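You operate a simulated robot arm through the tools that you are given. There is no shell and no other tool. Be economical: measure what you need, move in short steps, check, and stop when the job is done.

You run a simulated robot arm. Do the job below in one go: nothing can be reset, and whatever is moved stays where it is left.

JOB
Charge the blue card, then put it back in its pocket.
Fine: card in the slot, green key; it stays in until the screen shows PAID. Set down upright: what you pick out.

Only the result counts: the job must be done as asked and must still hold three seconds after the hand-in. Knocking over, shifting, dropping, spilling or breaking anything else fails it.

ROBOT AND FRAMES
A 5-joint arm with a two-finger parallel gripper, fixed in place. Base frame: the origin is at the foot of the arm, x ahead of it, y to its left, z up. Units: m, rad, N and s.
With the tool pointing down near the work surface it reaches from about 0.24 to 0.58 m from the base axis. Its first joint turns from -1.152 to 1.152 rad. The tool tilts only in the upright plane through the base axis and itself; it spins freely about its own axis. Payload 1.57 kg.
The TCP is the grasp point between the finger pads, 0.03 m short of the fingertips. In the tool frame z runs along the fingers and y along their closing line. Largest opening 0.08 m; finger width 0.017, thickness 0.012; the body of the gripper, 0.04 by 0.082 m, starts 0.08 m behind the TCP.
Orientation is told as [roll, pitch, yaw] about the base's x, y, z axes, in that order, counted from this pose: with the fingers straight down and closing along the base's y, the tool's x points along the base's -x, its y along +y and its z along -z.

CONTROLS
- The arm moves only by the tool step_arm. Its argument "plan" is a list of rows, each an object of numbers (a shift or turn left out is 0, a gripper value left out holds the last): "tx", "ty", "tz": the shift along the tool's x, y, z in m; "ax", "ay", "az": the turn, a rotation vector about the tool's x, y, z in rad; "claw": the gripper command, from -1 (fully open) to 1 (shut), values between in proportion. In form: [{"tx": .., "ty": .., "tz": .., "ax": .., "ay": .., "az": .., "claw": ..}, ...]. A call has 1 to 10 rows; each row is the pose to reach, as a shift and turn from the pose commanded when the call began, along the tool's axes at that moment. Rows are played at 5 a second. More than 0.05 m and 0.15 rad between two rows, or a gripper value outside its range, and nothing of the call is played. Where a pose cannot be reached the arm comes as near as it can. A force on the tool above 40 N (or 10 N above the force at the start of the call, whichever is more), or a blocked arm, ends the call early, and 0.2 s more pass. Each finger travels about 0.153 m/s and halts on what it meets, pressing with about 36 N; the grip force reading is that of the motor and also rises with nothing between the fingers. The clock runs only during rows and for 0.2 s after the last one: add rows that repeat a pose to give the fingers time. It gives the time, the measured TCP pose, the force on the tool (base axes), the opening and the grip force at its end, in the units of the frame above (readings bear some noise), with the torque about the TCP (base axes, N m) and any sound that the robot's microphone picked up.
- Cameras (640 x 400 px; columns grow to the right, rows downward): "scene" is fixed at [0.0434, 0.393, 0.5427]; the picture's right is [-0.72, -0.70, 0.00], its down [-0.28, 0.29, -0.92] and it looks along [0.64, -0.66, -0.40] (base axes); focal length 344 px, centre (320, 200). "wrist" rides on the gripper at [0.072, -0.007, -0.122] in the tool frame; the picture's right is [0.09, 1.00, 0.00], its down [-0.84, 0.08, -0.54] and it looks along [-0.54, 0.05, 0.84] (tool axes); focal length 238 px, centre (320, 200).
- snapshot(camera): a new picture of that camera. The clock stands still meanwhile.
- point_at(camera, pixels): for up to 12 pixels [column, row] of the newest picture of that camera ("zoom" is the newest enlarged one), the place [x, y, z] in the base frame of the surface seen there, good to about 0.003 m. The clock stands still meanwhile.
- inspect(camera, box): a new picture of the part [left, top, right, bottom] of that camera's present view, enlarged. The clock stands still meanwhile.
- job_done(): hands the job in; it is judged then, once.

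Work in short steps. Measure before you move; look again where a grasp or a placing could have gone wrong, and mend it. You have 80 turns and 46 pictures in all, those below and enlarged ones among them. Open the gripper and draw the arm clear of the work before you hand the job in, unless the task says otherwise; then end with one line.

The tools are called after ">>>" by a JSON object that holds its "name" and its "arguments". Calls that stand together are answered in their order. step_arm: Moves the arm, as the interface text tells. Its arguments: {"type":"object","properties":{"plan":{"type":"array"}},"required":["plan"]} The other tools are called the same way: snapshot (camera) takes a picture; point_at (camera, pixels) gives the place of the surface under pixels of a picture; inspect (camera, box) takes an enlarged picture of a part of a camera's view; job_done () hands the job in.

At the start:

```text
time: 0.0
ee_pos: [0.3156, -0.068, 0.4351]
ee_rot: [-0.002, 0.001, -0.002]
contact_force: [0.2, -0.2, 0.4]
wrist_torque: [0.03, 0.0, 0.0]
width: 0.0798
gripper_force: 0.1
```

scene: 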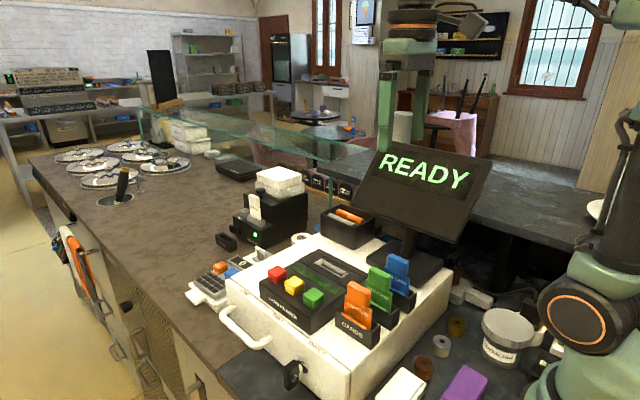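
wrist: 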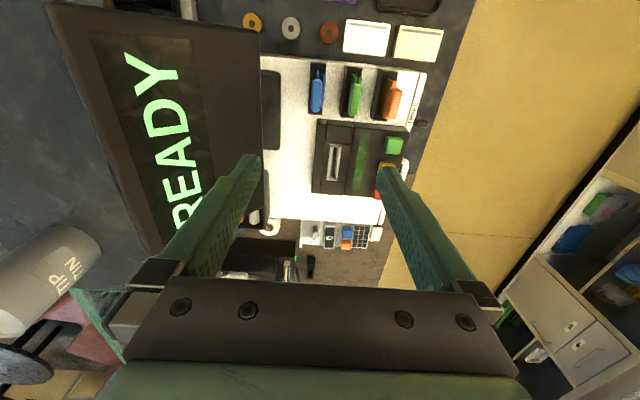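

The scene shows a card reader near (305,285) with red, yellow and green keys, and a card rack with the blue card at (397,272). I'll enlarge both views to measure.

>>> {"name": "inspect", "arguments": {"camera": "scene", "box": [240, 220, 460, 358]}}

>>> {"name": "inspect", "arguments": {"camera": "wrist", "box": [250, 40, 450, 240]}}

```text
2.90 times, centred on (350, 289) of scene
```

zoom: 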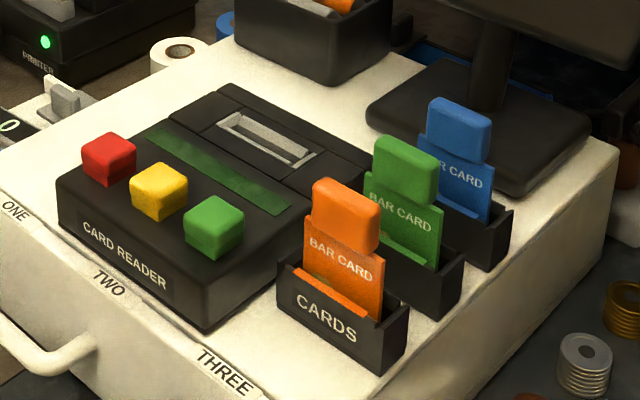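

```text
2.00 times, centred on (350, 140) of wrist
```

zoom: 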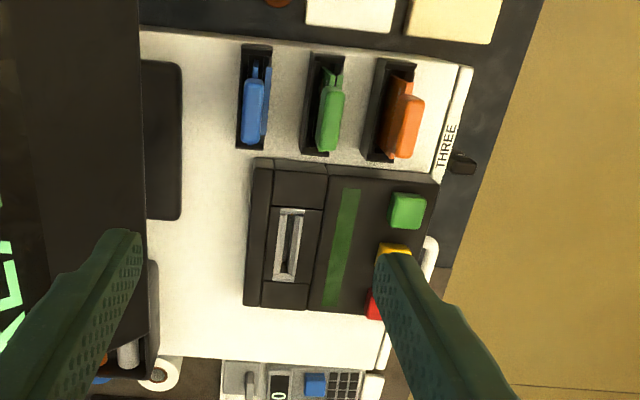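

The card, pocket and slot all run lengthwise along the base x, so the present finger direction (closing along y) fits. I measure points in the zoom of the wrist view and in the scene.

>>> {"name": "point_at", "arguments": {"camera": "zoom", "pixels": [[254, 85], [253, 140], [246, 110], [263, 110], [255, 70], [240, 60], [268, 60], [238, 145], [290, 215], [284, 275], [289, 245], [408, 210]]}}

>>> {"name": "point_at", "arguments": {"camera": "scene", "pixels": [[398, 257], [398, 265], [394, 283], [388, 288], [330, 267], [318, 262], [344, 273], [313, 293], [314, 301], [300, 230], [380, 310], [378, 268]]}}

```text
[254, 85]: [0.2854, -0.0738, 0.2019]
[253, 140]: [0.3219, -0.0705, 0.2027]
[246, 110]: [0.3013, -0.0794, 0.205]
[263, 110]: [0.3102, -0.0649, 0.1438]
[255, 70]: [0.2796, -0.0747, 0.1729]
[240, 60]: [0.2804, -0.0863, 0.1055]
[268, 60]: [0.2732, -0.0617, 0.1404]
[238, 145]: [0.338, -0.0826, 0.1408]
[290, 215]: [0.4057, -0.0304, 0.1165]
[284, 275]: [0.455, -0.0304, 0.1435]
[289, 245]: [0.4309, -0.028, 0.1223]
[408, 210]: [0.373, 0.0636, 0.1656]
```

```text
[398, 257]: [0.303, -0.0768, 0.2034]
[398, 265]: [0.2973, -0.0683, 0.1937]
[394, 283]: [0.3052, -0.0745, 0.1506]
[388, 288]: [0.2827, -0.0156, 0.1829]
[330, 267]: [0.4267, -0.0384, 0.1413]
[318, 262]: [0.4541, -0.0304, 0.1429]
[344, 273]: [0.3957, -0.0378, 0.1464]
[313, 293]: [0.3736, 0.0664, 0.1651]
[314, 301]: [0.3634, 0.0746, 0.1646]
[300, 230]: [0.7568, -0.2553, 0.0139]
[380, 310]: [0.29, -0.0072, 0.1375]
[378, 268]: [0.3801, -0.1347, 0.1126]
```

I need finer geometry of the blue card, its pocket and the slot, so I enlarge the scene around each, then measure.

>>> {"name": "inspect", "arguments": {"camera": "scene", "box": [365, 245, 429, 317]}}

>>> {"name": "point_at", "arguments": {"camera": "zoom", "pixels": [[320, 200]]}}

```text
5.56 times, centred on (397, 281) of scene
```

zoom: 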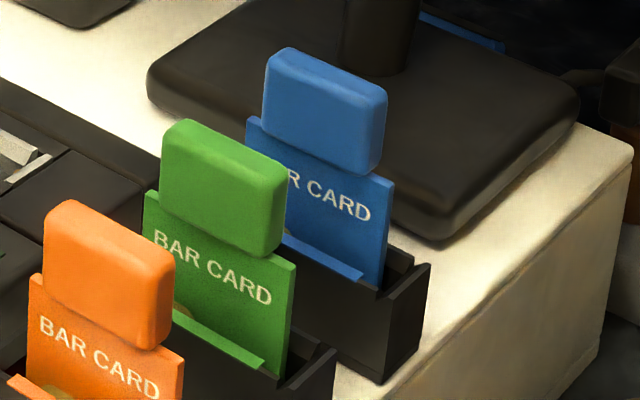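

```text
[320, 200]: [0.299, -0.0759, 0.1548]
```

>>> {"name": "point_at", "arguments": {"camera": "zoom", "pixels": [[270, 70], [266, 110], [378, 130], [360, 165], [385, 200], [250, 130], [300, 245], [350, 275], [384, 250], [320, 58], [425, 270], [345, 230]]}}

>>> {"name": "inspect", "arguments": {"camera": "scene", "box": [300, 250, 364, 290]}}

```text
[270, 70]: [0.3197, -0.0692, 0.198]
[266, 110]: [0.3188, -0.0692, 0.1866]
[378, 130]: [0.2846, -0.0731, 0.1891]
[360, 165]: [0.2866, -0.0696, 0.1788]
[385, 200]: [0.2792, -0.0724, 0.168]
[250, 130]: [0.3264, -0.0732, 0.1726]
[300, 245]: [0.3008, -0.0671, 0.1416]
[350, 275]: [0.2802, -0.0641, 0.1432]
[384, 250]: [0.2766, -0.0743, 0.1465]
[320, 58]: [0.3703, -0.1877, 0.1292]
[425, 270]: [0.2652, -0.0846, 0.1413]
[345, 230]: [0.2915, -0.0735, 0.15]
```

```text
10.00 times, centred on (332, 270) of scene
```

zoom: 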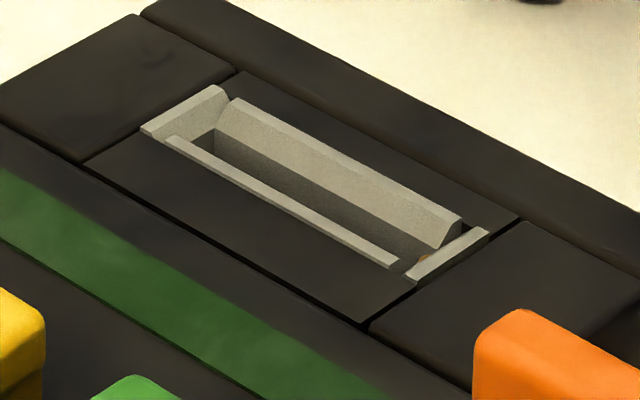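

>>> {"name": "point_at", "arguments": {"camera": "zoom", "pixels": [[185, 108], [228, 102], [455, 225], [445, 262], [170, 137], [395, 262], [285, 200], [340, 165], [330, 205], [300, 300], [218, 125], [420, 250]]}}

>>> {"name": "step_arm", "arguments": {"plan": [{"tz": 0.04}, {"tz": 0.08}, {"tz": 0.08}]}}

```text
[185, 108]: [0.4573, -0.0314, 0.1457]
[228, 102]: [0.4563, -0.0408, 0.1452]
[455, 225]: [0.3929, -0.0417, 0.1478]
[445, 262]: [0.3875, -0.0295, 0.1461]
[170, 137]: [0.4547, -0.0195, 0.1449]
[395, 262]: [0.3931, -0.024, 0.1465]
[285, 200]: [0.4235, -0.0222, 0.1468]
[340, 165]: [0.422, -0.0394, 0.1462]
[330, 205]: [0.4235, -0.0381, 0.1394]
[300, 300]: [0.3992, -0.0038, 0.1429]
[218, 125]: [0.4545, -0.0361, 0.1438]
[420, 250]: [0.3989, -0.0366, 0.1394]
```

```text
time: 0.8
ee_pos: [0.3154, -0.069, 0.3549]
ee_rot: [0.0, 0.0, -0.001]
contact_force: [0.4, 0.2, -0.2]
wrist_torque: [-0.04, 0.01, -0.01]
width: 0.0799
gripper_force: 0.1
```

The slot centre looks like about (0.424, -0.030), bezel top z 0.146. I enlarge the wrist view from closer for finer y values.

>>> {"name": "inspect", "arguments": {"camera": "wrist", "box": [240, 0, 480, 150]}}

```text
2.67 times, centred on (360, 75) of wrist
```

zoom: 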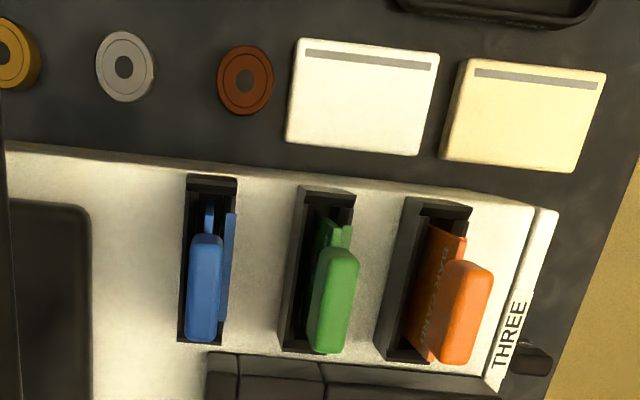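

>>> {"name": "point_at", "arguments": {"camera": "zoom", "pixels": [[192, 290], [217, 290], [205, 240], [201, 330], [209, 218], [188, 200], [230, 215], [222, 310], [232, 250], [180, 340], [234, 182], [190, 182]]}}

>>> {"name": "inspect", "arguments": {"camera": "wrist", "box": [300, 120, 460, 220]}}

```text
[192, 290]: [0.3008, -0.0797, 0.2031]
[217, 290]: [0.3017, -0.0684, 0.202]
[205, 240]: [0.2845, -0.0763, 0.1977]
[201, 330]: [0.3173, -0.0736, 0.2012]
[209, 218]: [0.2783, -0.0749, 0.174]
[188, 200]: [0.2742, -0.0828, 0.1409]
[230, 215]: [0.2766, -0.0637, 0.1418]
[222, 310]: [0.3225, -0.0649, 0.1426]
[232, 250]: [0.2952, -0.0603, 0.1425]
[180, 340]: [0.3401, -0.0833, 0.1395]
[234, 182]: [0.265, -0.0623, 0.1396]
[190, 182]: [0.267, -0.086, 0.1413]
```

```text
4.00 times, centred on (380, 170) of wrist
```

zoom: 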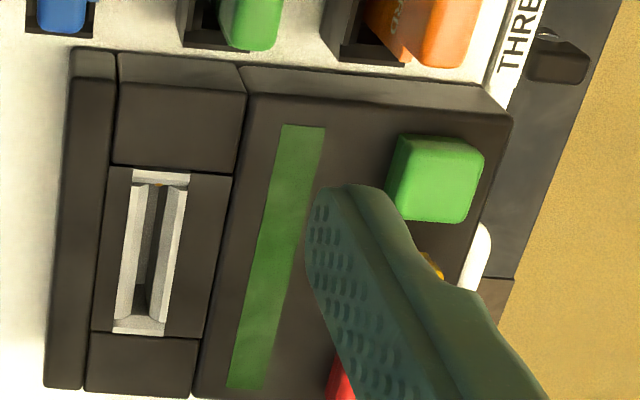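

>>> {"name": "point_at", "arguments": {"camera": "zoom", "pixels": [[133, 250], [141, 250], [157, 250], [167, 250], [149, 250], [162, 178], [140, 325], [160, 190], [145, 305], [158, 184], [435, 175], [436, 190]]}}

```text
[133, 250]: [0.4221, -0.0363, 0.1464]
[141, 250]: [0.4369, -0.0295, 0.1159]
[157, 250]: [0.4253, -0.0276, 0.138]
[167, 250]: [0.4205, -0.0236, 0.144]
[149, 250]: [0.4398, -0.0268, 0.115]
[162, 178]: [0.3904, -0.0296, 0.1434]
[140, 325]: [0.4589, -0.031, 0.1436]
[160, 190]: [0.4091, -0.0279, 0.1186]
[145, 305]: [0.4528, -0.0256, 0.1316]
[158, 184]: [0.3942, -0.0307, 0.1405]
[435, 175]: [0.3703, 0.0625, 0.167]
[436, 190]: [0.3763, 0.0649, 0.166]
```

Card handle: x 0.282–0.322, y centre -0.074, z 0.18–0.204; slot: centre (0.4245, -0.0305), floor ≈0.116. Next I check where the monitor and green card sit for gripper clearance.

>>> {"name": "snapshot", "arguments": {"camera": "scene"}}

>>> {"name": "point_at", "arguments": {"camera": "scene", "pixels": [[386, 146], [490, 163], [460, 240], [358, 206], [420, 190], [376, 266], [376, 278], [391, 275], [345, 213], [375, 222]]}}

```text
37 pictures are left
```

scene: 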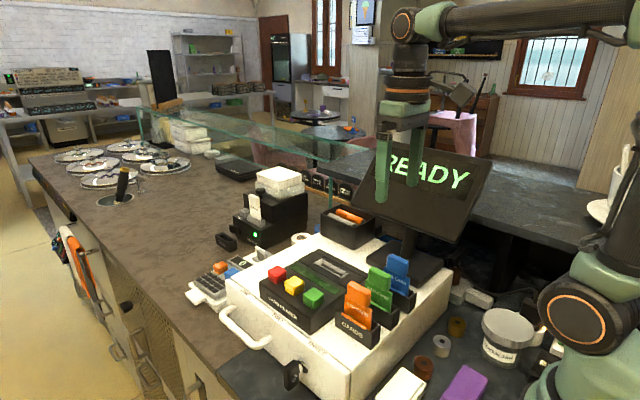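

```text
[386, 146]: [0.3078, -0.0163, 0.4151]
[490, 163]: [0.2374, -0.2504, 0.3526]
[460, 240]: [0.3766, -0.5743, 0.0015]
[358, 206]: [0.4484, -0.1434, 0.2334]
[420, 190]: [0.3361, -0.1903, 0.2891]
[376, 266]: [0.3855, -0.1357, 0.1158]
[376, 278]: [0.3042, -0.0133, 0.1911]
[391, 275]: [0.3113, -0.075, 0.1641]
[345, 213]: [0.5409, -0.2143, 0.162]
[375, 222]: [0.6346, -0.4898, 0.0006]
```

The monitor is clear (lower edge y -0.143, z 0.233) and the green handle's near face is at y ≈ -0.025. I narrow the opening to ~0.036 and go above the blue handle.

>>> {"name": "step_arm", "arguments": {"plan": [{"tx": 0.0134, "ty": -0.0055, "tz": 0.03, "claw": 0.1}, {"tx": 0.0134, "ty": -0.0055, "tz": 0.07, "claw": 0.1}, {"tx": 0.0134, "ty": -0.0055, "tz": 0.1, "claw": 0.1}, {"tx": 0.0134, "ty": -0.0055, "tz": 0.1, "claw": 0.1}]}}

>>> {"name": "snapshot", "arguments": {"camera": "wrist"}}

```text
time: 1.8
ee_pos: [0.3022, -0.0735, 0.2548]
ee_rot: [0.001, 0.0, 0.0]
contact_force: [0.0, -0.2, 0.5]
wrist_torque: [-0.01, -0.02, 0.0]
width: 0.0359
gripper_force: 0.0
```

```text
36 pictures are left
```

wrist: 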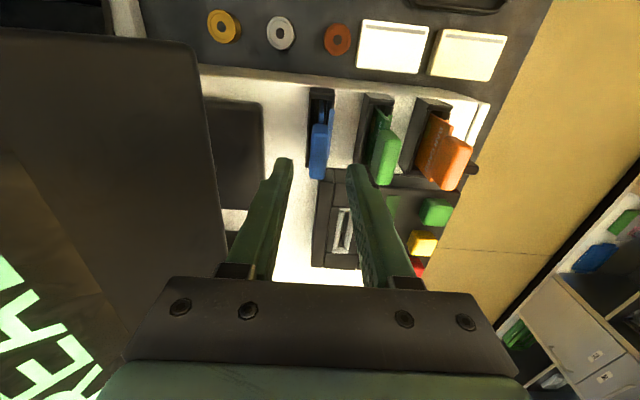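

The fingertips at (283,165) and (358,170) straddle the blue handle at (320,150). I descend to z ≈ 0.192 and close slowly.

>>> {"name": "step_arm", "arguments": {"plan": [{"tz": 0.03}, {"tz": 0.05}, {"tz": 0.063}, {"tz": 0.063}]}}

>>> {"name": "inspect", "arguments": {"camera": "scene", "box": [330, 210, 450, 310]}}

```text
time: 2.8
ee_pos: [0.3027, -0.0742, 0.1915]
ee_rot: [0.0, 0.001, 0.0]
contact_force: [0.4, -0.1, 0.2]
wrist_torque: [0.01, -0.02, 0.02]
width: 0.0362
gripper_force: 0.1
```

```text
4.00 times, centred on (390, 260) of scene
```

zoom: 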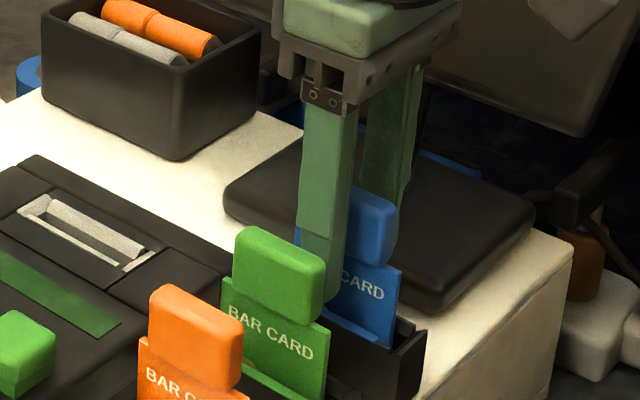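

The fingers bracket the handle without touching; I close on it.

>>> {"name": "step_arm", "arguments": {"plan": [{"claw": 0.5}, {"claw": 0.7}, {"claw": 1}, {"claw": 1}]}}

```text
time: 3.8
ee_pos: [0.3024, -0.0734, 0.1917]
ee_rot: [0.001, -0.001, 0.0]
contact_force: [-0.2, 0.2, -0.4]
wrist_torque: [-0.02, 0.0, -0.01]
width: 0.013
gripper_force: 29.7
```

Grip holds at width 0.013, with no side force. I lift straight up 0.11 m.

>>> {"name": "step_arm", "arguments": {"plan": [{"tz": -0.01}, {"tz": -0.025}, {"tz": -0.05}, {"tz": -0.08}, {"tz": -0.11}, {"tz": -0.11}]}}

>>> {"name": "snapshot", "arguments": {"camera": "wrist"}}

>>> {"name": "inspect", "arguments": {"camera": "scene", "box": [320, 150, 480, 310]}}

```text
time: 5.2
ee_pos: [0.3017, -0.0729, 0.3024]
ee_rot: [0.001, -0.001, 0.0]
contact_force: [-0.2, -0.8, -0.2]
wrist_torque: [-0.01, -0.02, 0.02]
width: 0.0124
gripper_force: 29.4
```

```text
34 pictures are left
```

wrist: 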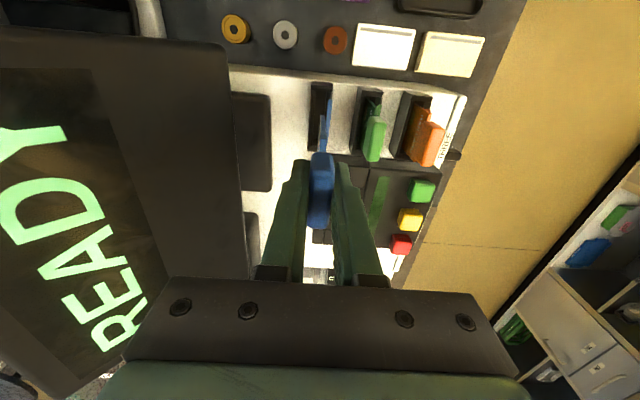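

```text
2.50 times, centred on (400, 230) of scene
```

zoom: 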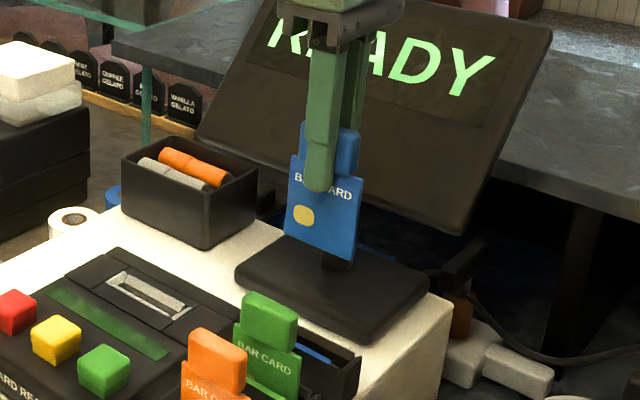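

The card is out and hangs upright. I measure its lower edge and faces.

>>> {"name": "point_at", "arguments": {"camera": "zoom", "pixels": [[289, 230], [352, 257], [320, 243], [292, 170], [358, 190], [325, 205], [355, 225], [290, 205], [340, 140]]}}

>>> {"name": "point_at", "arguments": {"camera": "wrist", "pixels": [[327, 110], [325, 130], [326, 145], [329, 95], [318, 160], [312, 185], [330, 185]]}}

```text
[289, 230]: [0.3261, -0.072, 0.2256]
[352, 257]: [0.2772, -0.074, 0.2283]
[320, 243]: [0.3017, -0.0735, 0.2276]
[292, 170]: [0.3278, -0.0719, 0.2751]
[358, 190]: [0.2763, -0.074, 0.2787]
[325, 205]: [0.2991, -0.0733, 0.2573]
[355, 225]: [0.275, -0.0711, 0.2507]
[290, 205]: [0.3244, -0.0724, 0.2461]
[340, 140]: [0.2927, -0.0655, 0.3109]
```

```text
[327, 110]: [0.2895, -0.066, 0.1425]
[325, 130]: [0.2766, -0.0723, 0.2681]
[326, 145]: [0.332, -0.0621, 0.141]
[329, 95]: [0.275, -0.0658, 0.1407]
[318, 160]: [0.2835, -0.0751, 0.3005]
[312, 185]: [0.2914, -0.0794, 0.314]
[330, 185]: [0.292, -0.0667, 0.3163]
```

Card: x 0.276–0.327, y ≈ -0.073, bottom 0.076 below the TCP, aligned with the TCP. I carry it over the slot, x first, then y.

>>> {"name": "step_arm", "arguments": {"plan": [{"tx": -0.03}, {"tx": -0.06, "ty": 0.005}, {"tx": -0.09, "ty": 0.02}, {"tx": -0.12, "ty": 0.038}, {"tx": -0.1228, "ty": 0.0425}, {"tx": -0.1228, "ty": 0.0425}]}}

>>> {"name": "step_arm", "arguments": {"plan": [{"tz": 0.02}, {"tz": 0.04}, {"tz": 0.06}, {"tz": 0.06}]}}

>>> {"name": "inspect", "arguments": {"camera": "scene", "box": [280, 210, 376, 290]}}

```text
time: 6.6
ee_pos: [0.4263, -0.0288, 0.3028]
ee_rot: [0.0, 0.0, -0.001]
contact_force: [-0.1, 0.3, -0.7]
wrist_torque: [-0.04, -0.02, 0.01]
width: 0.0125
gripper_force: 29.4
```

```text
time: 7.6
ee_pos: [0.4256, -0.0318, 0.242]
ee_rot: [-0.001, 0.0, 0.001]
contact_force: [-0.3, 0.5, 0.0]
wrist_torque: [0.03, 0.01, -0.01]
width: 0.0126
gripper_force: 29.4
```

```text
5.00 times, centred on (328, 250) of scene
```

zoom: 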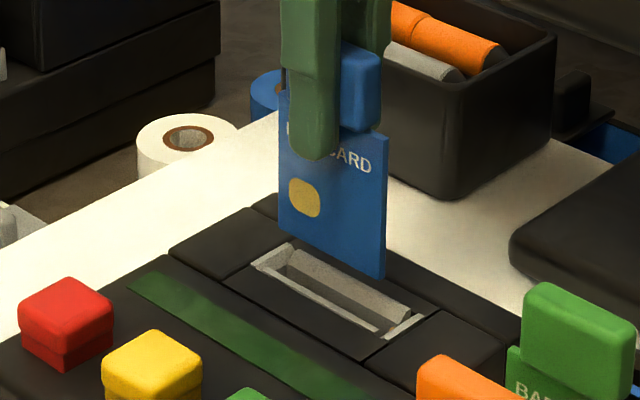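

Card hangs above the slot. I measure both from the same view, plus a wrist view.

>>> {"name": "point_at", "arguments": {"camera": "zoom", "pixels": [[284, 228], [380, 270], [330, 240], [300, 225], [360, 240], [370, 200], [320, 310], [350, 280], [258, 262], [300, 300], [330, 270], [395, 325]]}}

>>> {"name": "inspect", "arguments": {"camera": "wrist", "box": [270, 60, 390, 210]}}

```text
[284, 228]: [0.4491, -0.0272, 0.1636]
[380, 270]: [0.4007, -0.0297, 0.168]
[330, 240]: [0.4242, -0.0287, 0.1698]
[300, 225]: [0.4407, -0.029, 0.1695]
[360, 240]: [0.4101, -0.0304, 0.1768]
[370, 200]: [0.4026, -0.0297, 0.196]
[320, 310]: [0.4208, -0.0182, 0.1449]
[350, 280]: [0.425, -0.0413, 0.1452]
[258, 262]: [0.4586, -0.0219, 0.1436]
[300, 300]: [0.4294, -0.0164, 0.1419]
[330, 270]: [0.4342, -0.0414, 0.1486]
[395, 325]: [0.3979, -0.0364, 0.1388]
```

```text
2.67 times, centred on (330, 135) of wrist
```

zoom: 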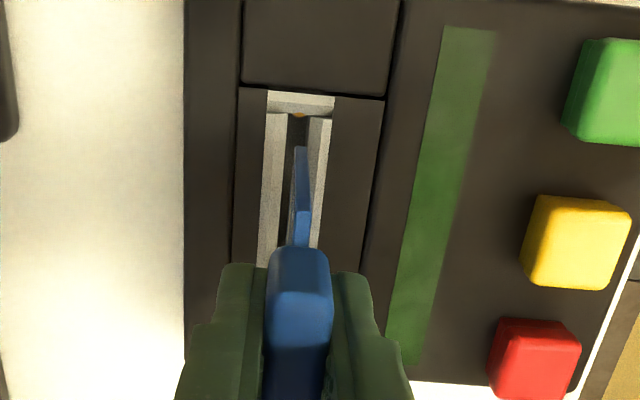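

>>> {"name": "point_at", "arguments": {"camera": "zoom", "pixels": [[267, 150], [284, 150], [310, 150], [325, 150], [298, 130], [297, 118], [301, 170], [301, 215], [297, 215], [307, 215], [241, 150], [378, 150]]}}

```text
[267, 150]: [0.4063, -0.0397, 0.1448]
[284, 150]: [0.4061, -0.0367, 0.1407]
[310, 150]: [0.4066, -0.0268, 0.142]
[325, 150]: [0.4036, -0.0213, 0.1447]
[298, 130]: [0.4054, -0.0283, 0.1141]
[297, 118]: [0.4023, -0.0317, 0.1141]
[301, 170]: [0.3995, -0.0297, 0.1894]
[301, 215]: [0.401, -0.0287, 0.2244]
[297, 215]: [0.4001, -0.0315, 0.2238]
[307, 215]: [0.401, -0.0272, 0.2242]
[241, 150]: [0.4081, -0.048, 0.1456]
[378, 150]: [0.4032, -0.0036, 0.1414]
```

Card centre y ≈ -0.030, slot centre ≈ -0.031; x agrees. I shift 1 mm and descend slowly into the mouth.

>>> {"name": "step_arm", "arguments": {"plan": [{"ty": -0.001, "tz": 0.01}, {"ty": -0.001, "tz": 0.018}, {"ty": -0.001, "tz": 0.022}, {"ty": -0.001, "tz": 0.026}, {"ty": -0.001, "tz": 0.03}, {"ty": -0.001, "tz": 0.03}]}}

>>> {"name": "inspect", "arguments": {"camera": "wrist", "box": [270, 60, 390, 210]}}

```text
time: 9.0
ee_pos: [0.4248, -0.0324, 0.2117]
ee_rot: [-0.001, -0.001, 0.0]
contact_force: [-0.5, -1.2, 0.0]
wrist_torque: [-0.01, 0.0, 0.02]
width: 0.0125
gripper_force: 30.2
```

```text
2.67 times, centred on (330, 135) of wrist
```

zoom: 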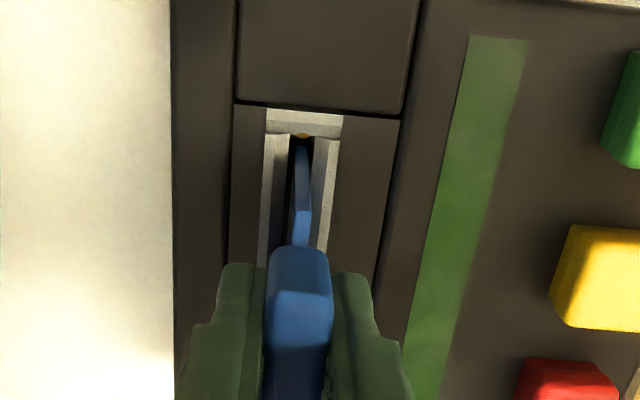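

The card is between the chamfers with little force (-1.2 N in y). I continue down in small steps, watching force.

>>> {"name": "step_arm", "arguments": {"plan": [{"tz": 0.004}, {"tz": 0.008}, {"tz": 0.012}, {"tz": 0.015}, {"tz": 0.015}]}}

```text
time: 10.2
ee_pos: [0.4246, -0.0318, 0.1966]
ee_rot: [0.0, 0.002, 0.0]
contact_force: [-1.0, 0.5, -2.6]
wrist_torque: [-0.01, 0.0, -0.03]
width: 0.0129
gripper_force: 29.7
```

>>> {"name": "step_arm", "arguments": {"plan": [{"tz": 0.002}, {"tz": 0.004}, {"tz": 0.006}, {"tz": 0.007}, {"tz": 0.007}]}}

>>> {"name": "inspect", "arguments": {"camera": "scene", "box": [260, 200, 400, 310]}}

```text
time: 11.4
ee_pos: [0.4271, -0.0329, 0.1911]
ee_rot: [0.0, -0.006, -0.002]
contact_force: [1.7, -0.1, 24.2]
wrist_torque: [-0.01, -0.27, 0.0]
width: 0.0126
gripper_force: 29.7
```

```text
3.64 times, centred on (330, 255) of scene
```

zoom: 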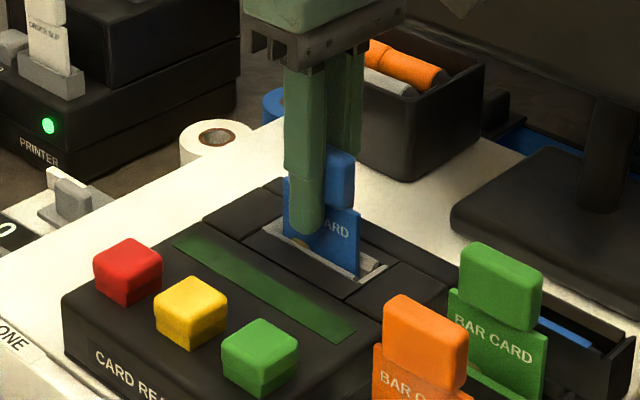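

The card has bottomed (24 N down, z 0.191). I ease off the pressure, open to about 0.03 and rise clear.

>>> {"name": "step_arm", "arguments": {"plan": [{"tz": -0.0015}, {"tz": -0.0015, "claw": 0.3}, {"tz": -0.0015, "claw": 0.2}, {"tz": -0.0015, "claw": 0.2}]}}

>>> {"name": "step_arm", "arguments": {"plan": [{"tz": -0.02}, {"tz": -0.05}, {"tz": -0.09}, {"tz": -0.09}]}}

>>> {"name": "snapshot", "arguments": {"camera": "scene"}}

>>> {"name": "snapshot", "arguments": {"camera": "wrist"}}

```text
time: 12.4
ee_pos: [0.4256, -0.0323, 0.1905]
ee_rot: [0.0, -0.001, 0.002]
contact_force: [0.4, -0.4, -0.5]
wrist_torque: [-0.03, 0.03, -0.03]
width: 0.032
gripper_force: 0.1
```

```text
time: 13.4
ee_pos: [0.4247, -0.0324, 0.2813]
ee_rot: [-0.001, -0.001, 0.0]
contact_force: [-0.1, 0.0, -0.1]
wrist_torque: [-0.02, 0.0, 0.04]
width: 0.0325
gripper_force: 0.0
```

```text
28 pictures are left
```

scene: 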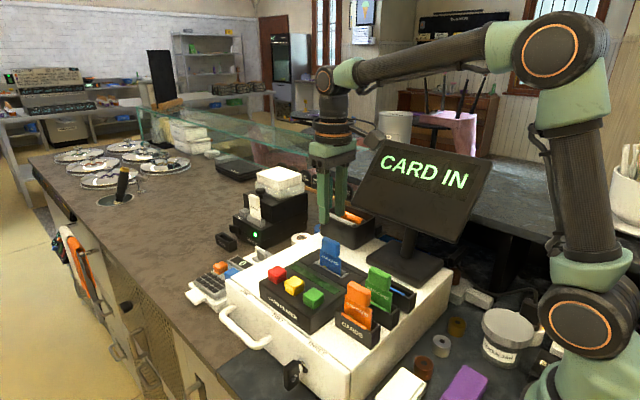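

```text
27 pictures are left
```

wrist: 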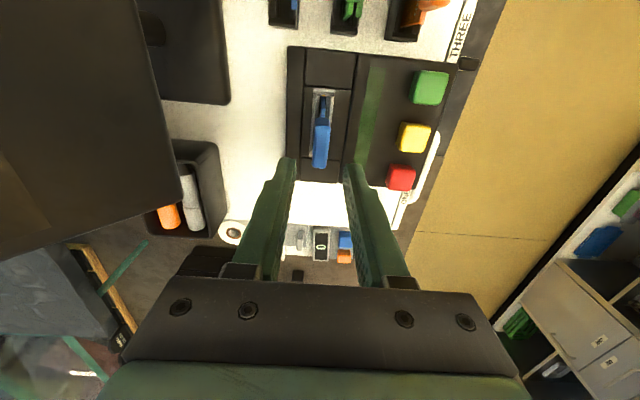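

The screen reads CARD IN and the card stands in the slot. I measure the green key at (430,87) in the wrist picture before pressing with closed fingers.

>>> {"name": "point_at", "arguments": {"camera": "wrist", "pixels": [[430, 82], [430, 90], [417, 85], [443, 85], [430, 74], [428, 100], [425, 8]]}}

>>> {"name": "point_at", "arguments": {"camera": "scene", "pixels": [[313, 293], [313, 297], [358, 288], [330, 241], [330, 245]]}}

```text
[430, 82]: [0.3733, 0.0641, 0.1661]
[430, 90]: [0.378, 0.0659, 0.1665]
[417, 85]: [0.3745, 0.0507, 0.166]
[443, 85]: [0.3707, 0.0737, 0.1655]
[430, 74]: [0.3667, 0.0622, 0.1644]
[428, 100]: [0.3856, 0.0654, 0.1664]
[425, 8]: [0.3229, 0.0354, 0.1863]
```

```text
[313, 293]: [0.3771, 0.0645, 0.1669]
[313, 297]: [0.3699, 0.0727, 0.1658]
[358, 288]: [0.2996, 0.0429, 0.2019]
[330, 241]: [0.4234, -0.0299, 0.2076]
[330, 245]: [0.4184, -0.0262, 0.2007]
```

Key centre (0.375, 0.063), top z 0.166. I move above it with closed fingers and lower to just above.

>>> {"name": "step_arm", "arguments": {"plan": [{"tx": 0.012, "ty": 0.03, "claw": 1}, {"tx": 0.03, "ty": 0.06, "claw": 1}, {"tx": 0.0497, "ty": 0.0954, "claw": 1}, {"tx": 0.0497, "ty": 0.0954, "tz": 0.03, "claw": 1}, {"tx": 0.0497, "ty": 0.0954, "tz": 0.07, "claw": 1}, {"tx": 0.0497, "ty": 0.0954, "tz": 0.07, "claw": 1}]}}

>>> {"name": "inspect", "arguments": {"camera": "scene", "box": [260, 210, 400, 320]}}

```text
time: 14.8
ee_pos: [0.3769, 0.0628, 0.2104]
ee_rot: [0.0, -0.001, 0.0]
contact_force: [0.0, -0.2, 0.0]
wrist_torque: [-0.01, -0.03, 0.01]
width: 0.0
gripper_force: 21.7
```

```text
3.64 times, centred on (330, 265) of scene
```

zoom: 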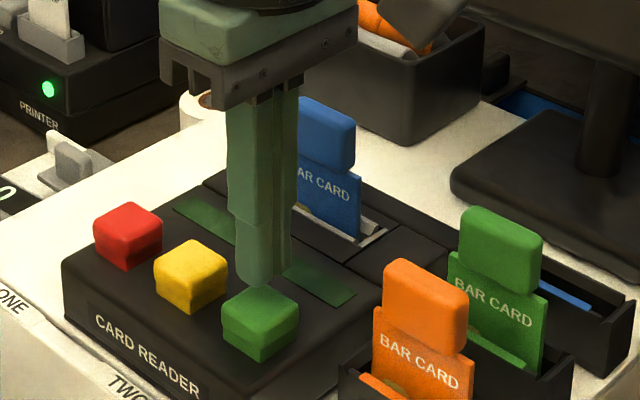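

The fingertips are over the green key. I press down in small steps, then release.

>>> {"name": "step_arm", "arguments": {"plan": [{"tz": 0.01}, {"tz": 0.014}, {"tz": 0.017}, {"tz": 0.019}, {"tz": 0.019}]}}

>>> {"name": "snapshot", "arguments": {"camera": "scene"}}

```text
time: 16.0
ee_pos: [0.3765, 0.0641, 0.1924]
ee_rot: [0.0, 0.001, 0.002]
contact_force: [1.0, 1.0, 2.1]
wrist_torque: [-0.02, -0.01, -0.03]
width: 0.0
gripper_force: 21.1
```

```text
25 pictures are left
```

scene: 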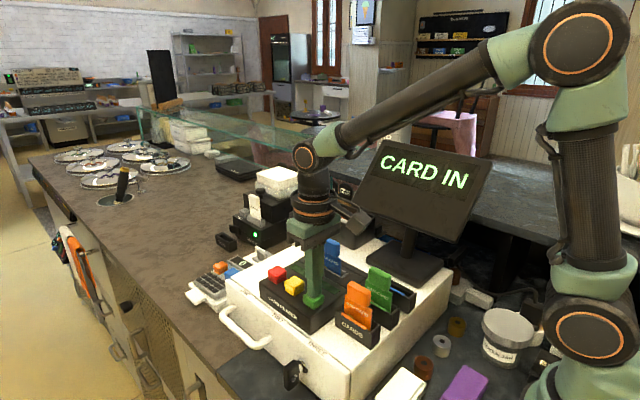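

The key is moving against a spring (2 N) but isn't pressed through yet; I push a few mm more.

>>> {"name": "step_arm", "arguments": {"plan": [{"tz": 0.001}, {"tz": 0.002}, {"tz": 0.003}, {"tz": 0.003}]}}

```text
time: 17.0
ee_pos: [0.3746, 0.0627, 0.1891]
ee_rot: [-0.001, 0.001, 0.0]
contact_force: [0.2, -0.7, 3.9]
wrist_torque: [-0.02, -0.04, 0.04]
width: 0.0003
gripper_force: 21.4
heard: click
```

A click was heard. I raise off the key and look at the screen.

>>> {"name": "step_arm", "arguments": {"plan": [{"tz": -0.01}, {"tz": -0.04}, {"tz": -0.08}, {"tz": -0.09}]}}

>>> {"name": "snapshot", "arguments": {"camera": "scene"}}

```text
time: 18.0
ee_pos: [0.3751, 0.0631, 0.279]
ee_rot: [0.001, 0.0, -0.001]
contact_force: [0.1, -0.7, 0.2]
wrist_torque: [-0.01, 0.0, -0.03]
width: 0.0003
gripper_force: 21.6
```

```text
24 pictures are left
```

scene: 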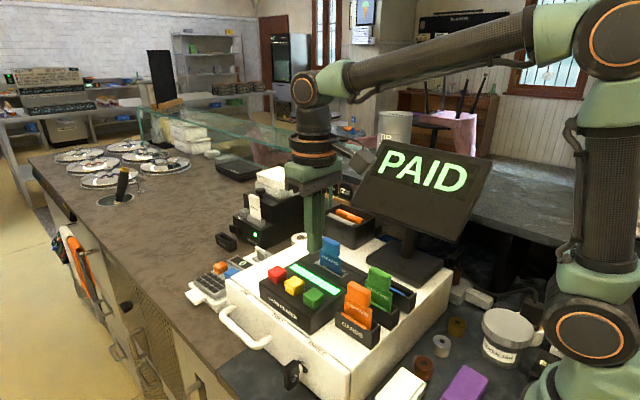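

The screen shows PAID. I go back over the card with the fingers opened to ~0.036 and check alignment.

>>> {"name": "step_arm", "arguments": {"plan": [{"tx": -0.015, "ty": -0.03, "claw": 0.1}, {"tx": -0.03, "ty": -0.06, "claw": 0.1}, {"tx": -0.05, "ty": -0.095, "claw": 0.1}, {"tx": -0.05, "ty": -0.095, "tz": 0.02, "claw": 0.1}, {"tx": -0.05, "ty": -0.095, "tz": 0.02, "claw": 0.1}]}}

>>> {"name": "inspect", "arguments": {"camera": "wrist", "box": [250, 50, 410, 210]}}

>>> {"name": "point_at", "arguments": {"camera": "zoom", "pixels": [[285, 270], [300, 270], [285, 300], [290, 240]]}}

```text
time: 19.2
ee_pos: [0.4244, -0.0324, 0.2604]
ee_rot: [0.0, 0.0, 0.001]
contact_force: [0.4, -0.1, 0.5]
wrist_torque: [-0.01, -0.01, -0.01]
width: 0.0362
gripper_force: 0.1
```

```text
2.50 times, centred on (330, 130) of wrist
```

zoom: 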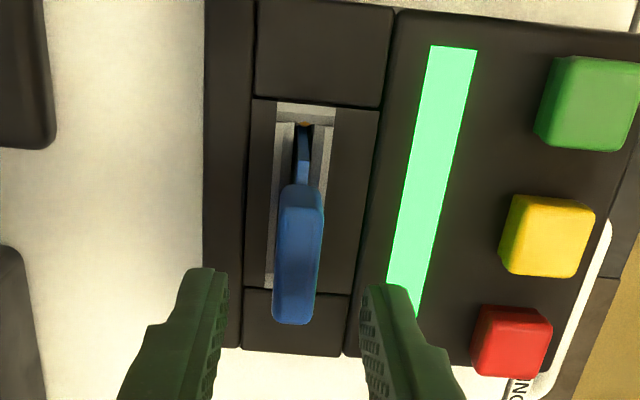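

```text
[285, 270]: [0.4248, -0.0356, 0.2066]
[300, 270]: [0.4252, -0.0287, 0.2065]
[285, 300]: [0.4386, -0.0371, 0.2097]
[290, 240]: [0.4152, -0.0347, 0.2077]
```

The handle is centred between the fingers. I descend to z ≈ 0.191 and grip.

>>> {"name": "step_arm", "arguments": {"plan": [{"tz": 0.03}, {"tz": 0.055}, {"tz": 0.069}, {"tz": 0.069}, {"tz": 0.069, "claw": 0.5}, {"tz": 0.069, "claw": 0.7}, {"tz": 0.069, "claw": 1}, {"tz": 0.069, "claw": 1}]}}

```text
time: 21.0
ee_pos: [0.4248, -0.0311, 0.1903]
ee_rot: [0.0, 0.001, 0.001]
contact_force: [-1.2, 0.8, -0.1]
wrist_torque: [0.01, 0.01, -0.02]
width: 0.0127
gripper_force: 29.7
```

Gripped at width 0.0127. I lift straight up 0.11 m.

>>> {"name": "step_arm", "arguments": {"plan": [{"tz": -0.01}, {"tz": -0.025}, {"tz": -0.05}, {"tz": -0.08}, {"tz": -0.112}, {"tz": -0.112}]}}

>>> {"name": "step_arm", "arguments": {"plan": [{"ty": -0.0215, "tx": 0.02}, {"ty": -0.0425, "tx": 0.04}, {"ty": -0.0425, "tx": 0.08}, {"ty": -0.0425, "tx": 0.1228}, {"ty": -0.0425, "tx": 0.1228}]}}

>>> {"name": "snapshot", "arguments": {"camera": "wrist"}}

>>> {"name": "inspect", "arguments": {"camera": "scene", "box": [320, 150, 480, 310]}}

```text
time: 22.4
ee_pos: [0.4248, -0.0319, 0.3027]
ee_rot: [0.0, 0.0, 0.0]
contact_force: [0.4, -0.8, -0.8]
wrist_torque: [0.0, 0.01, 0.01]
width: 0.0128
gripper_force: 29.5
```

```text
time: 23.6
ee_pos: [0.3018, -0.0745, 0.3017]
ee_rot: [0.0, 0.0, 0.0]
contact_force: [-0.5, 1.3, -0.2]
wrist_torque: [0.0, -0.02, 0.01]
width: 0.0128
gripper_force: 29.9
```

```text
22 pictures are left
```

wrist: 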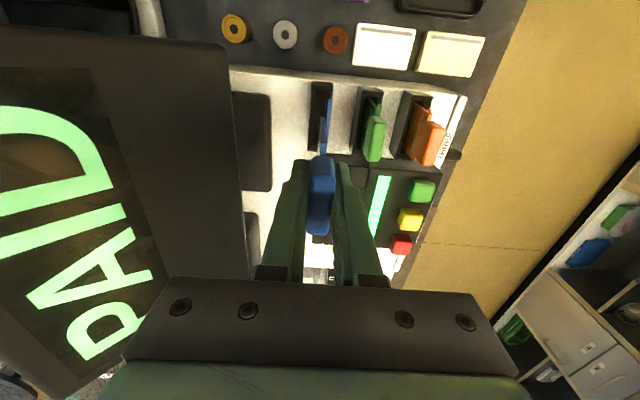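

```text
2.50 times, centred on (400, 230) of scene
```

zoom: 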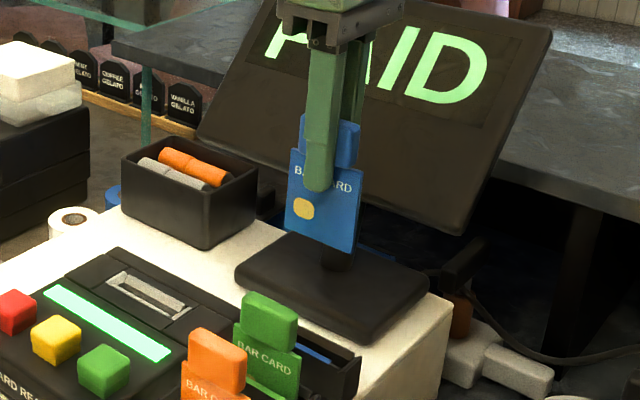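

Card still upright, about 3 mm higher in the grip. I measure its lower edge to set the descent.

>>> {"name": "point_at", "arguments": {"camera": "zoom", "pixels": [[289, 223], [350, 250], [320, 237], [293, 165], [325, 205], [353, 225]]}}

>>> {"name": "step_arm", "arguments": {"plan": [{"tz": 0.03}, {"tz": 0.055}, {"tz": 0.065}, {"tz": 0.065}]}}

>>> {"name": "inspect", "arguments": {"camera": "scene", "box": [345, 220, 445, 320]}}

>>> {"name": "inspect", "arguments": {"camera": "wrist", "box": [260, 60, 420, 210]}}

```text
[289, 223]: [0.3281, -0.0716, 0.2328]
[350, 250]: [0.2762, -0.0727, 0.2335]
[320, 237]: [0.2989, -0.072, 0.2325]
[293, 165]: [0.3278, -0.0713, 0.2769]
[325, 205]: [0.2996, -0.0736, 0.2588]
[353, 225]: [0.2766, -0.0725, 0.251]
```

```text
time: 24.6
ee_pos: [0.3023, -0.0749, 0.2366]
ee_rot: [0.001, 0.002, 0.0]
contact_force: [-0.1, -0.4, 0.3]
wrist_torque: [0.0, -0.03, 0.06]
width: 0.0127
gripper_force: 29.4
```

```text
4.00 times, centred on (395, 270) of scene
```

zoom: 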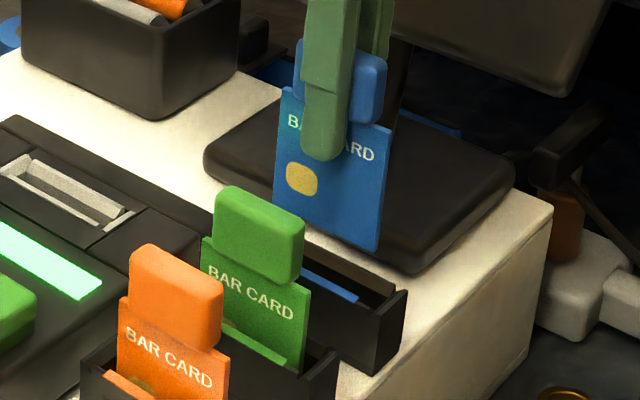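

```text
2.67 times, centred on (340, 135) of wrist
```

zoom: 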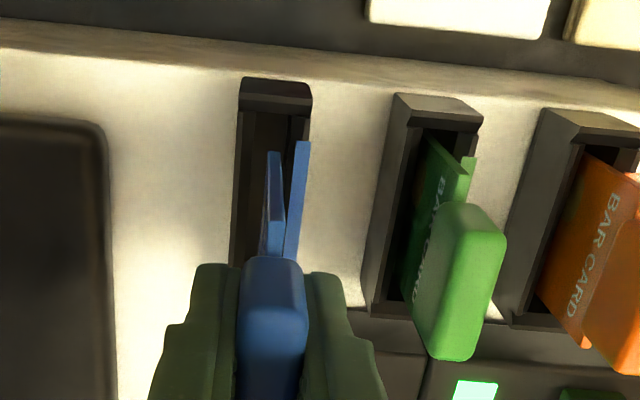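

>>> {"name": "point_at", "arguments": {"camera": "zoom", "pixels": [[238, 150], [247, 150], [255, 150], [296, 170], [307, 150], [280, 130], [290, 215], [274, 105], [272, 80], [273, 190], [281, 210]]}}

```text
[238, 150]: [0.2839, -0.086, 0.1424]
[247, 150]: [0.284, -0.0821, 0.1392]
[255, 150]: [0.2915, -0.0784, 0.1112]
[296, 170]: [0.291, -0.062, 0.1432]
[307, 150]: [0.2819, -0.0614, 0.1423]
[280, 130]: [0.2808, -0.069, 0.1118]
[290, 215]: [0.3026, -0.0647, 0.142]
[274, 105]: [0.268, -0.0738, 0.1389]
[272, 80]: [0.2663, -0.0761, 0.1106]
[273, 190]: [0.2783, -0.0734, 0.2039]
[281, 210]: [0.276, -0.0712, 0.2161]
```

Pocket interior: y -0.082 to -0.066, centre -0.074; the card is centred. I lower until it touches the floor.

>>> {"name": "step_arm", "arguments": {"plan": [{"tz": 0.015}, {"tz": 0.025}, {"tz": 0.035}, {"tz": 0.042}, {"tz": 0.042}]}}

>>> {"name": "step_arm", "arguments": {"plan": [{"tz": 0.002}, {"tz": 0.004}, {"tz": 0.006}, {"tz": 0.007}, {"tz": 0.007}]}}

```text
time: 25.8
ee_pos: [0.3033, -0.0756, 0.1938]
ee_rot: [-0.002, 0.001, 0.0]
contact_force: [0.5, 0.0, 0.3]
wrist_torque: [0.0, 0.02, 0.0]
width: 0.0126
gripper_force: 30.0
```

```text
time: 27.0
ee_pos: [0.3038, -0.0737, 0.1862]
ee_rot: [0.0, -0.001, -0.001]
contact_force: [-0.4, 0.1, 0.0]
wrist_torque: [0.01, 0.0, 0.02]
width: 0.0127
gripper_force: 29.4
```

No contact yet at z 0.186; I go down another few mm in 1 mm steps.

>>> {"name": "step_arm", "arguments": {"plan": [{"tz": 0.001}, {"tz": 0.002}, {"tz": 0.003}, {"tz": 0.003}]}}

>>> {"name": "inspect", "arguments": {"camera": "scene", "box": [345, 220, 445, 320]}}

```text
time: 28.0
ee_pos: [0.3038, -0.0745, 0.1849]
ee_rot: [0.0, 0.0, -0.001]
contact_force: [-4.5, -0.8, 13.7]
wrist_torque: [0.0, 0.26, -0.01]
width: 0.013
gripper_force: 29.7
```

```text
4.00 times, centred on (395, 270) of scene
```

zoom: 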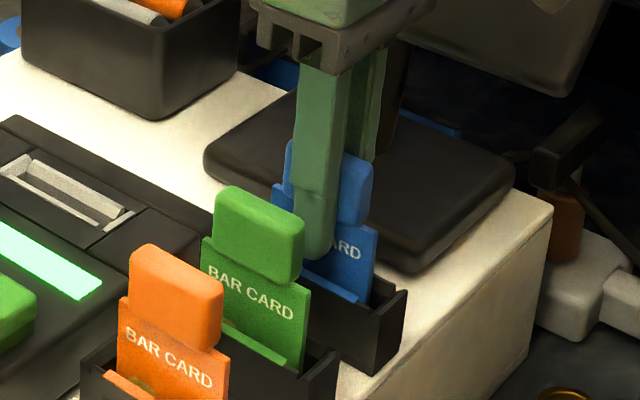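

The card touches the floor (13.7 N). I ease off 1 mm and open gently to ~0.03.

>>> {"name": "step_arm", "arguments": {"plan": [{"tz": -0.001}, {"tz": -0.001}, {"tz": -0.001, "claw": 0.6}, {"tz": -0.001, "claw": 0.5}, {"tz": -0.001, "claw": 0.3}, {"tz": -0.001, "claw": 0.2}, {"tz": -0.001, "claw": 0.2}]}}

>>> {"name": "inspect", "arguments": {"camera": "scene", "box": [345, 220, 445, 320]}}

```text
time: 29.6
ee_pos: [0.3033, -0.0732, 0.1861]
ee_rot: [0.0, 0.001, 0.0]
contact_force: [0.3, 0.1, -0.4]
wrist_torque: [0.02, 0.0, -0.01]
width: 0.0321
gripper_force: 0.0
```

```text
4.00 times, centred on (395, 270) of scene
```

zoom: 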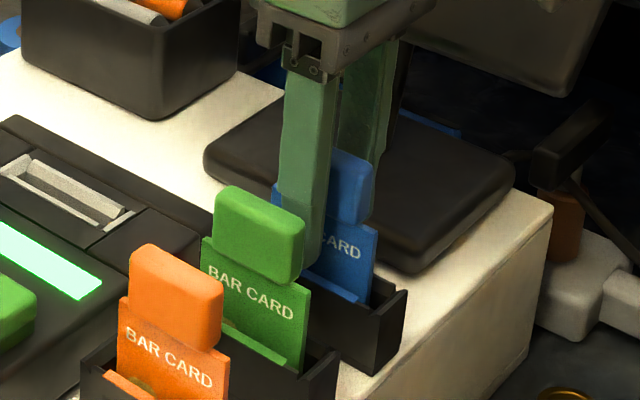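

The card stands by itself between the open fingers. I rise straight up.

>>> {"name": "step_arm", "arguments": {"plan": [{"tz": -0.02}, {"tz": -0.05}, {"tz": -0.09}, {"tz": -0.13}, {"tz": -0.17}, {"tz": -0.17}]}}

>>> {"name": "snapshot", "arguments": {"camera": "wrist"}}

>>> {"name": "inspect", "arguments": {"camera": "scene", "box": [240, 200, 460, 340]}}

>>> {"name": "point_at", "arguments": {"camera": "zoom", "pixels": [[460, 190], [445, 180], [480, 195], [465, 230], [480, 240]]}}

```text
time: 31.0
ee_pos: [0.3019, -0.0734, 0.3574]
ee_rot: [0.0, -0.001, -0.001]
contact_force: [-0.4, 0.1, -0.6]
wrist_torque: [0.01, -0.03, 0.01]
width: 0.032
gripper_force: 0.1
```

```text
16 pictures are left
```

wrist: 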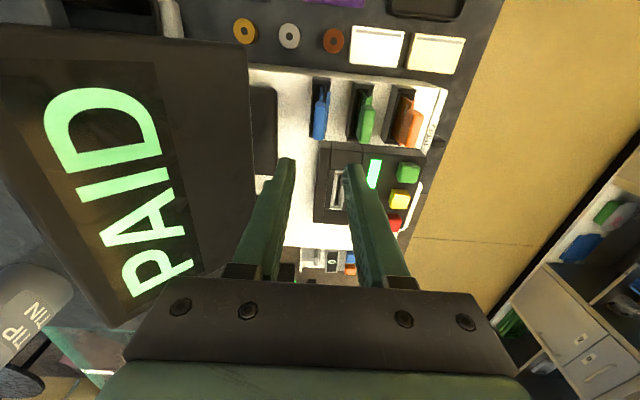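

```text
2.86 times, centred on (350, 270) of scene
```

zoom: 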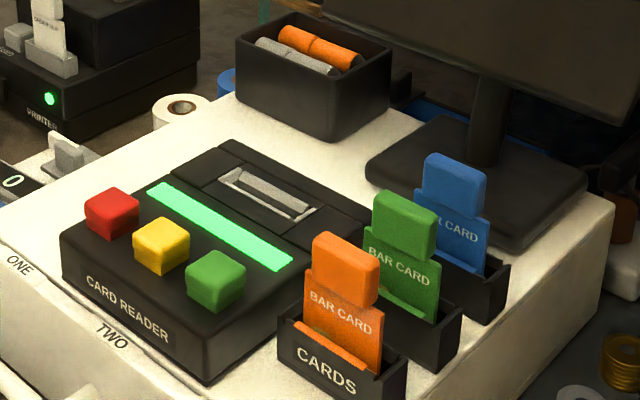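

```text
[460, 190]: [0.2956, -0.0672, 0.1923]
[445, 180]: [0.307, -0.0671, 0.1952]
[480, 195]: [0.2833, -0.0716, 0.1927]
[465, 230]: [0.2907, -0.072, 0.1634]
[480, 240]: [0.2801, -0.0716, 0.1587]
```

The blue card stands upright in its pocket, everything else is in place, and the screen shows PAID. I open the gripper fully and raise a little more before handing in.

>>> {"name": "step_arm", "arguments": {"plan": [{"tz": -0.03, "claw": -0.5}, {"tz": -0.06, "claw": -1}, {"tz": -0.06, "claw": -1}, {"tz": -0.06}, {"tz": -0.06}]}}

>>> {"name": "snapshot", "arguments": {"camera": "scene"}}

```text
time: 32.2
ee_pos: [0.3031, -0.0753, 0.4163]
ee_rot: [-0.002, -0.001, -0.001]
contact_force: [0.1, 0.0, 0.0]
wrist_torque: [0.0, -0.01, 0.02]
width: 0.0797
gripper_force: 0.1
```

```text
14 pictures are left
```

scene: 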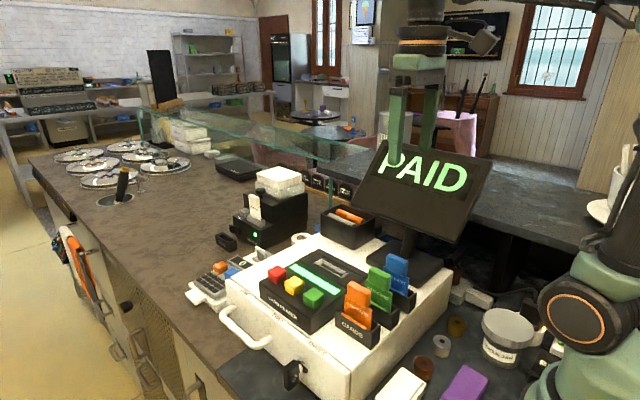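

All is stable and the arm is clear, so I hand in.

>>> {"name": "job_done", "arguments": {}}

```text
The job is handed in.
```

The blue card was charged (the screen shows PAID) and is back upright in its pocket, with the gripper open and the arm clear.
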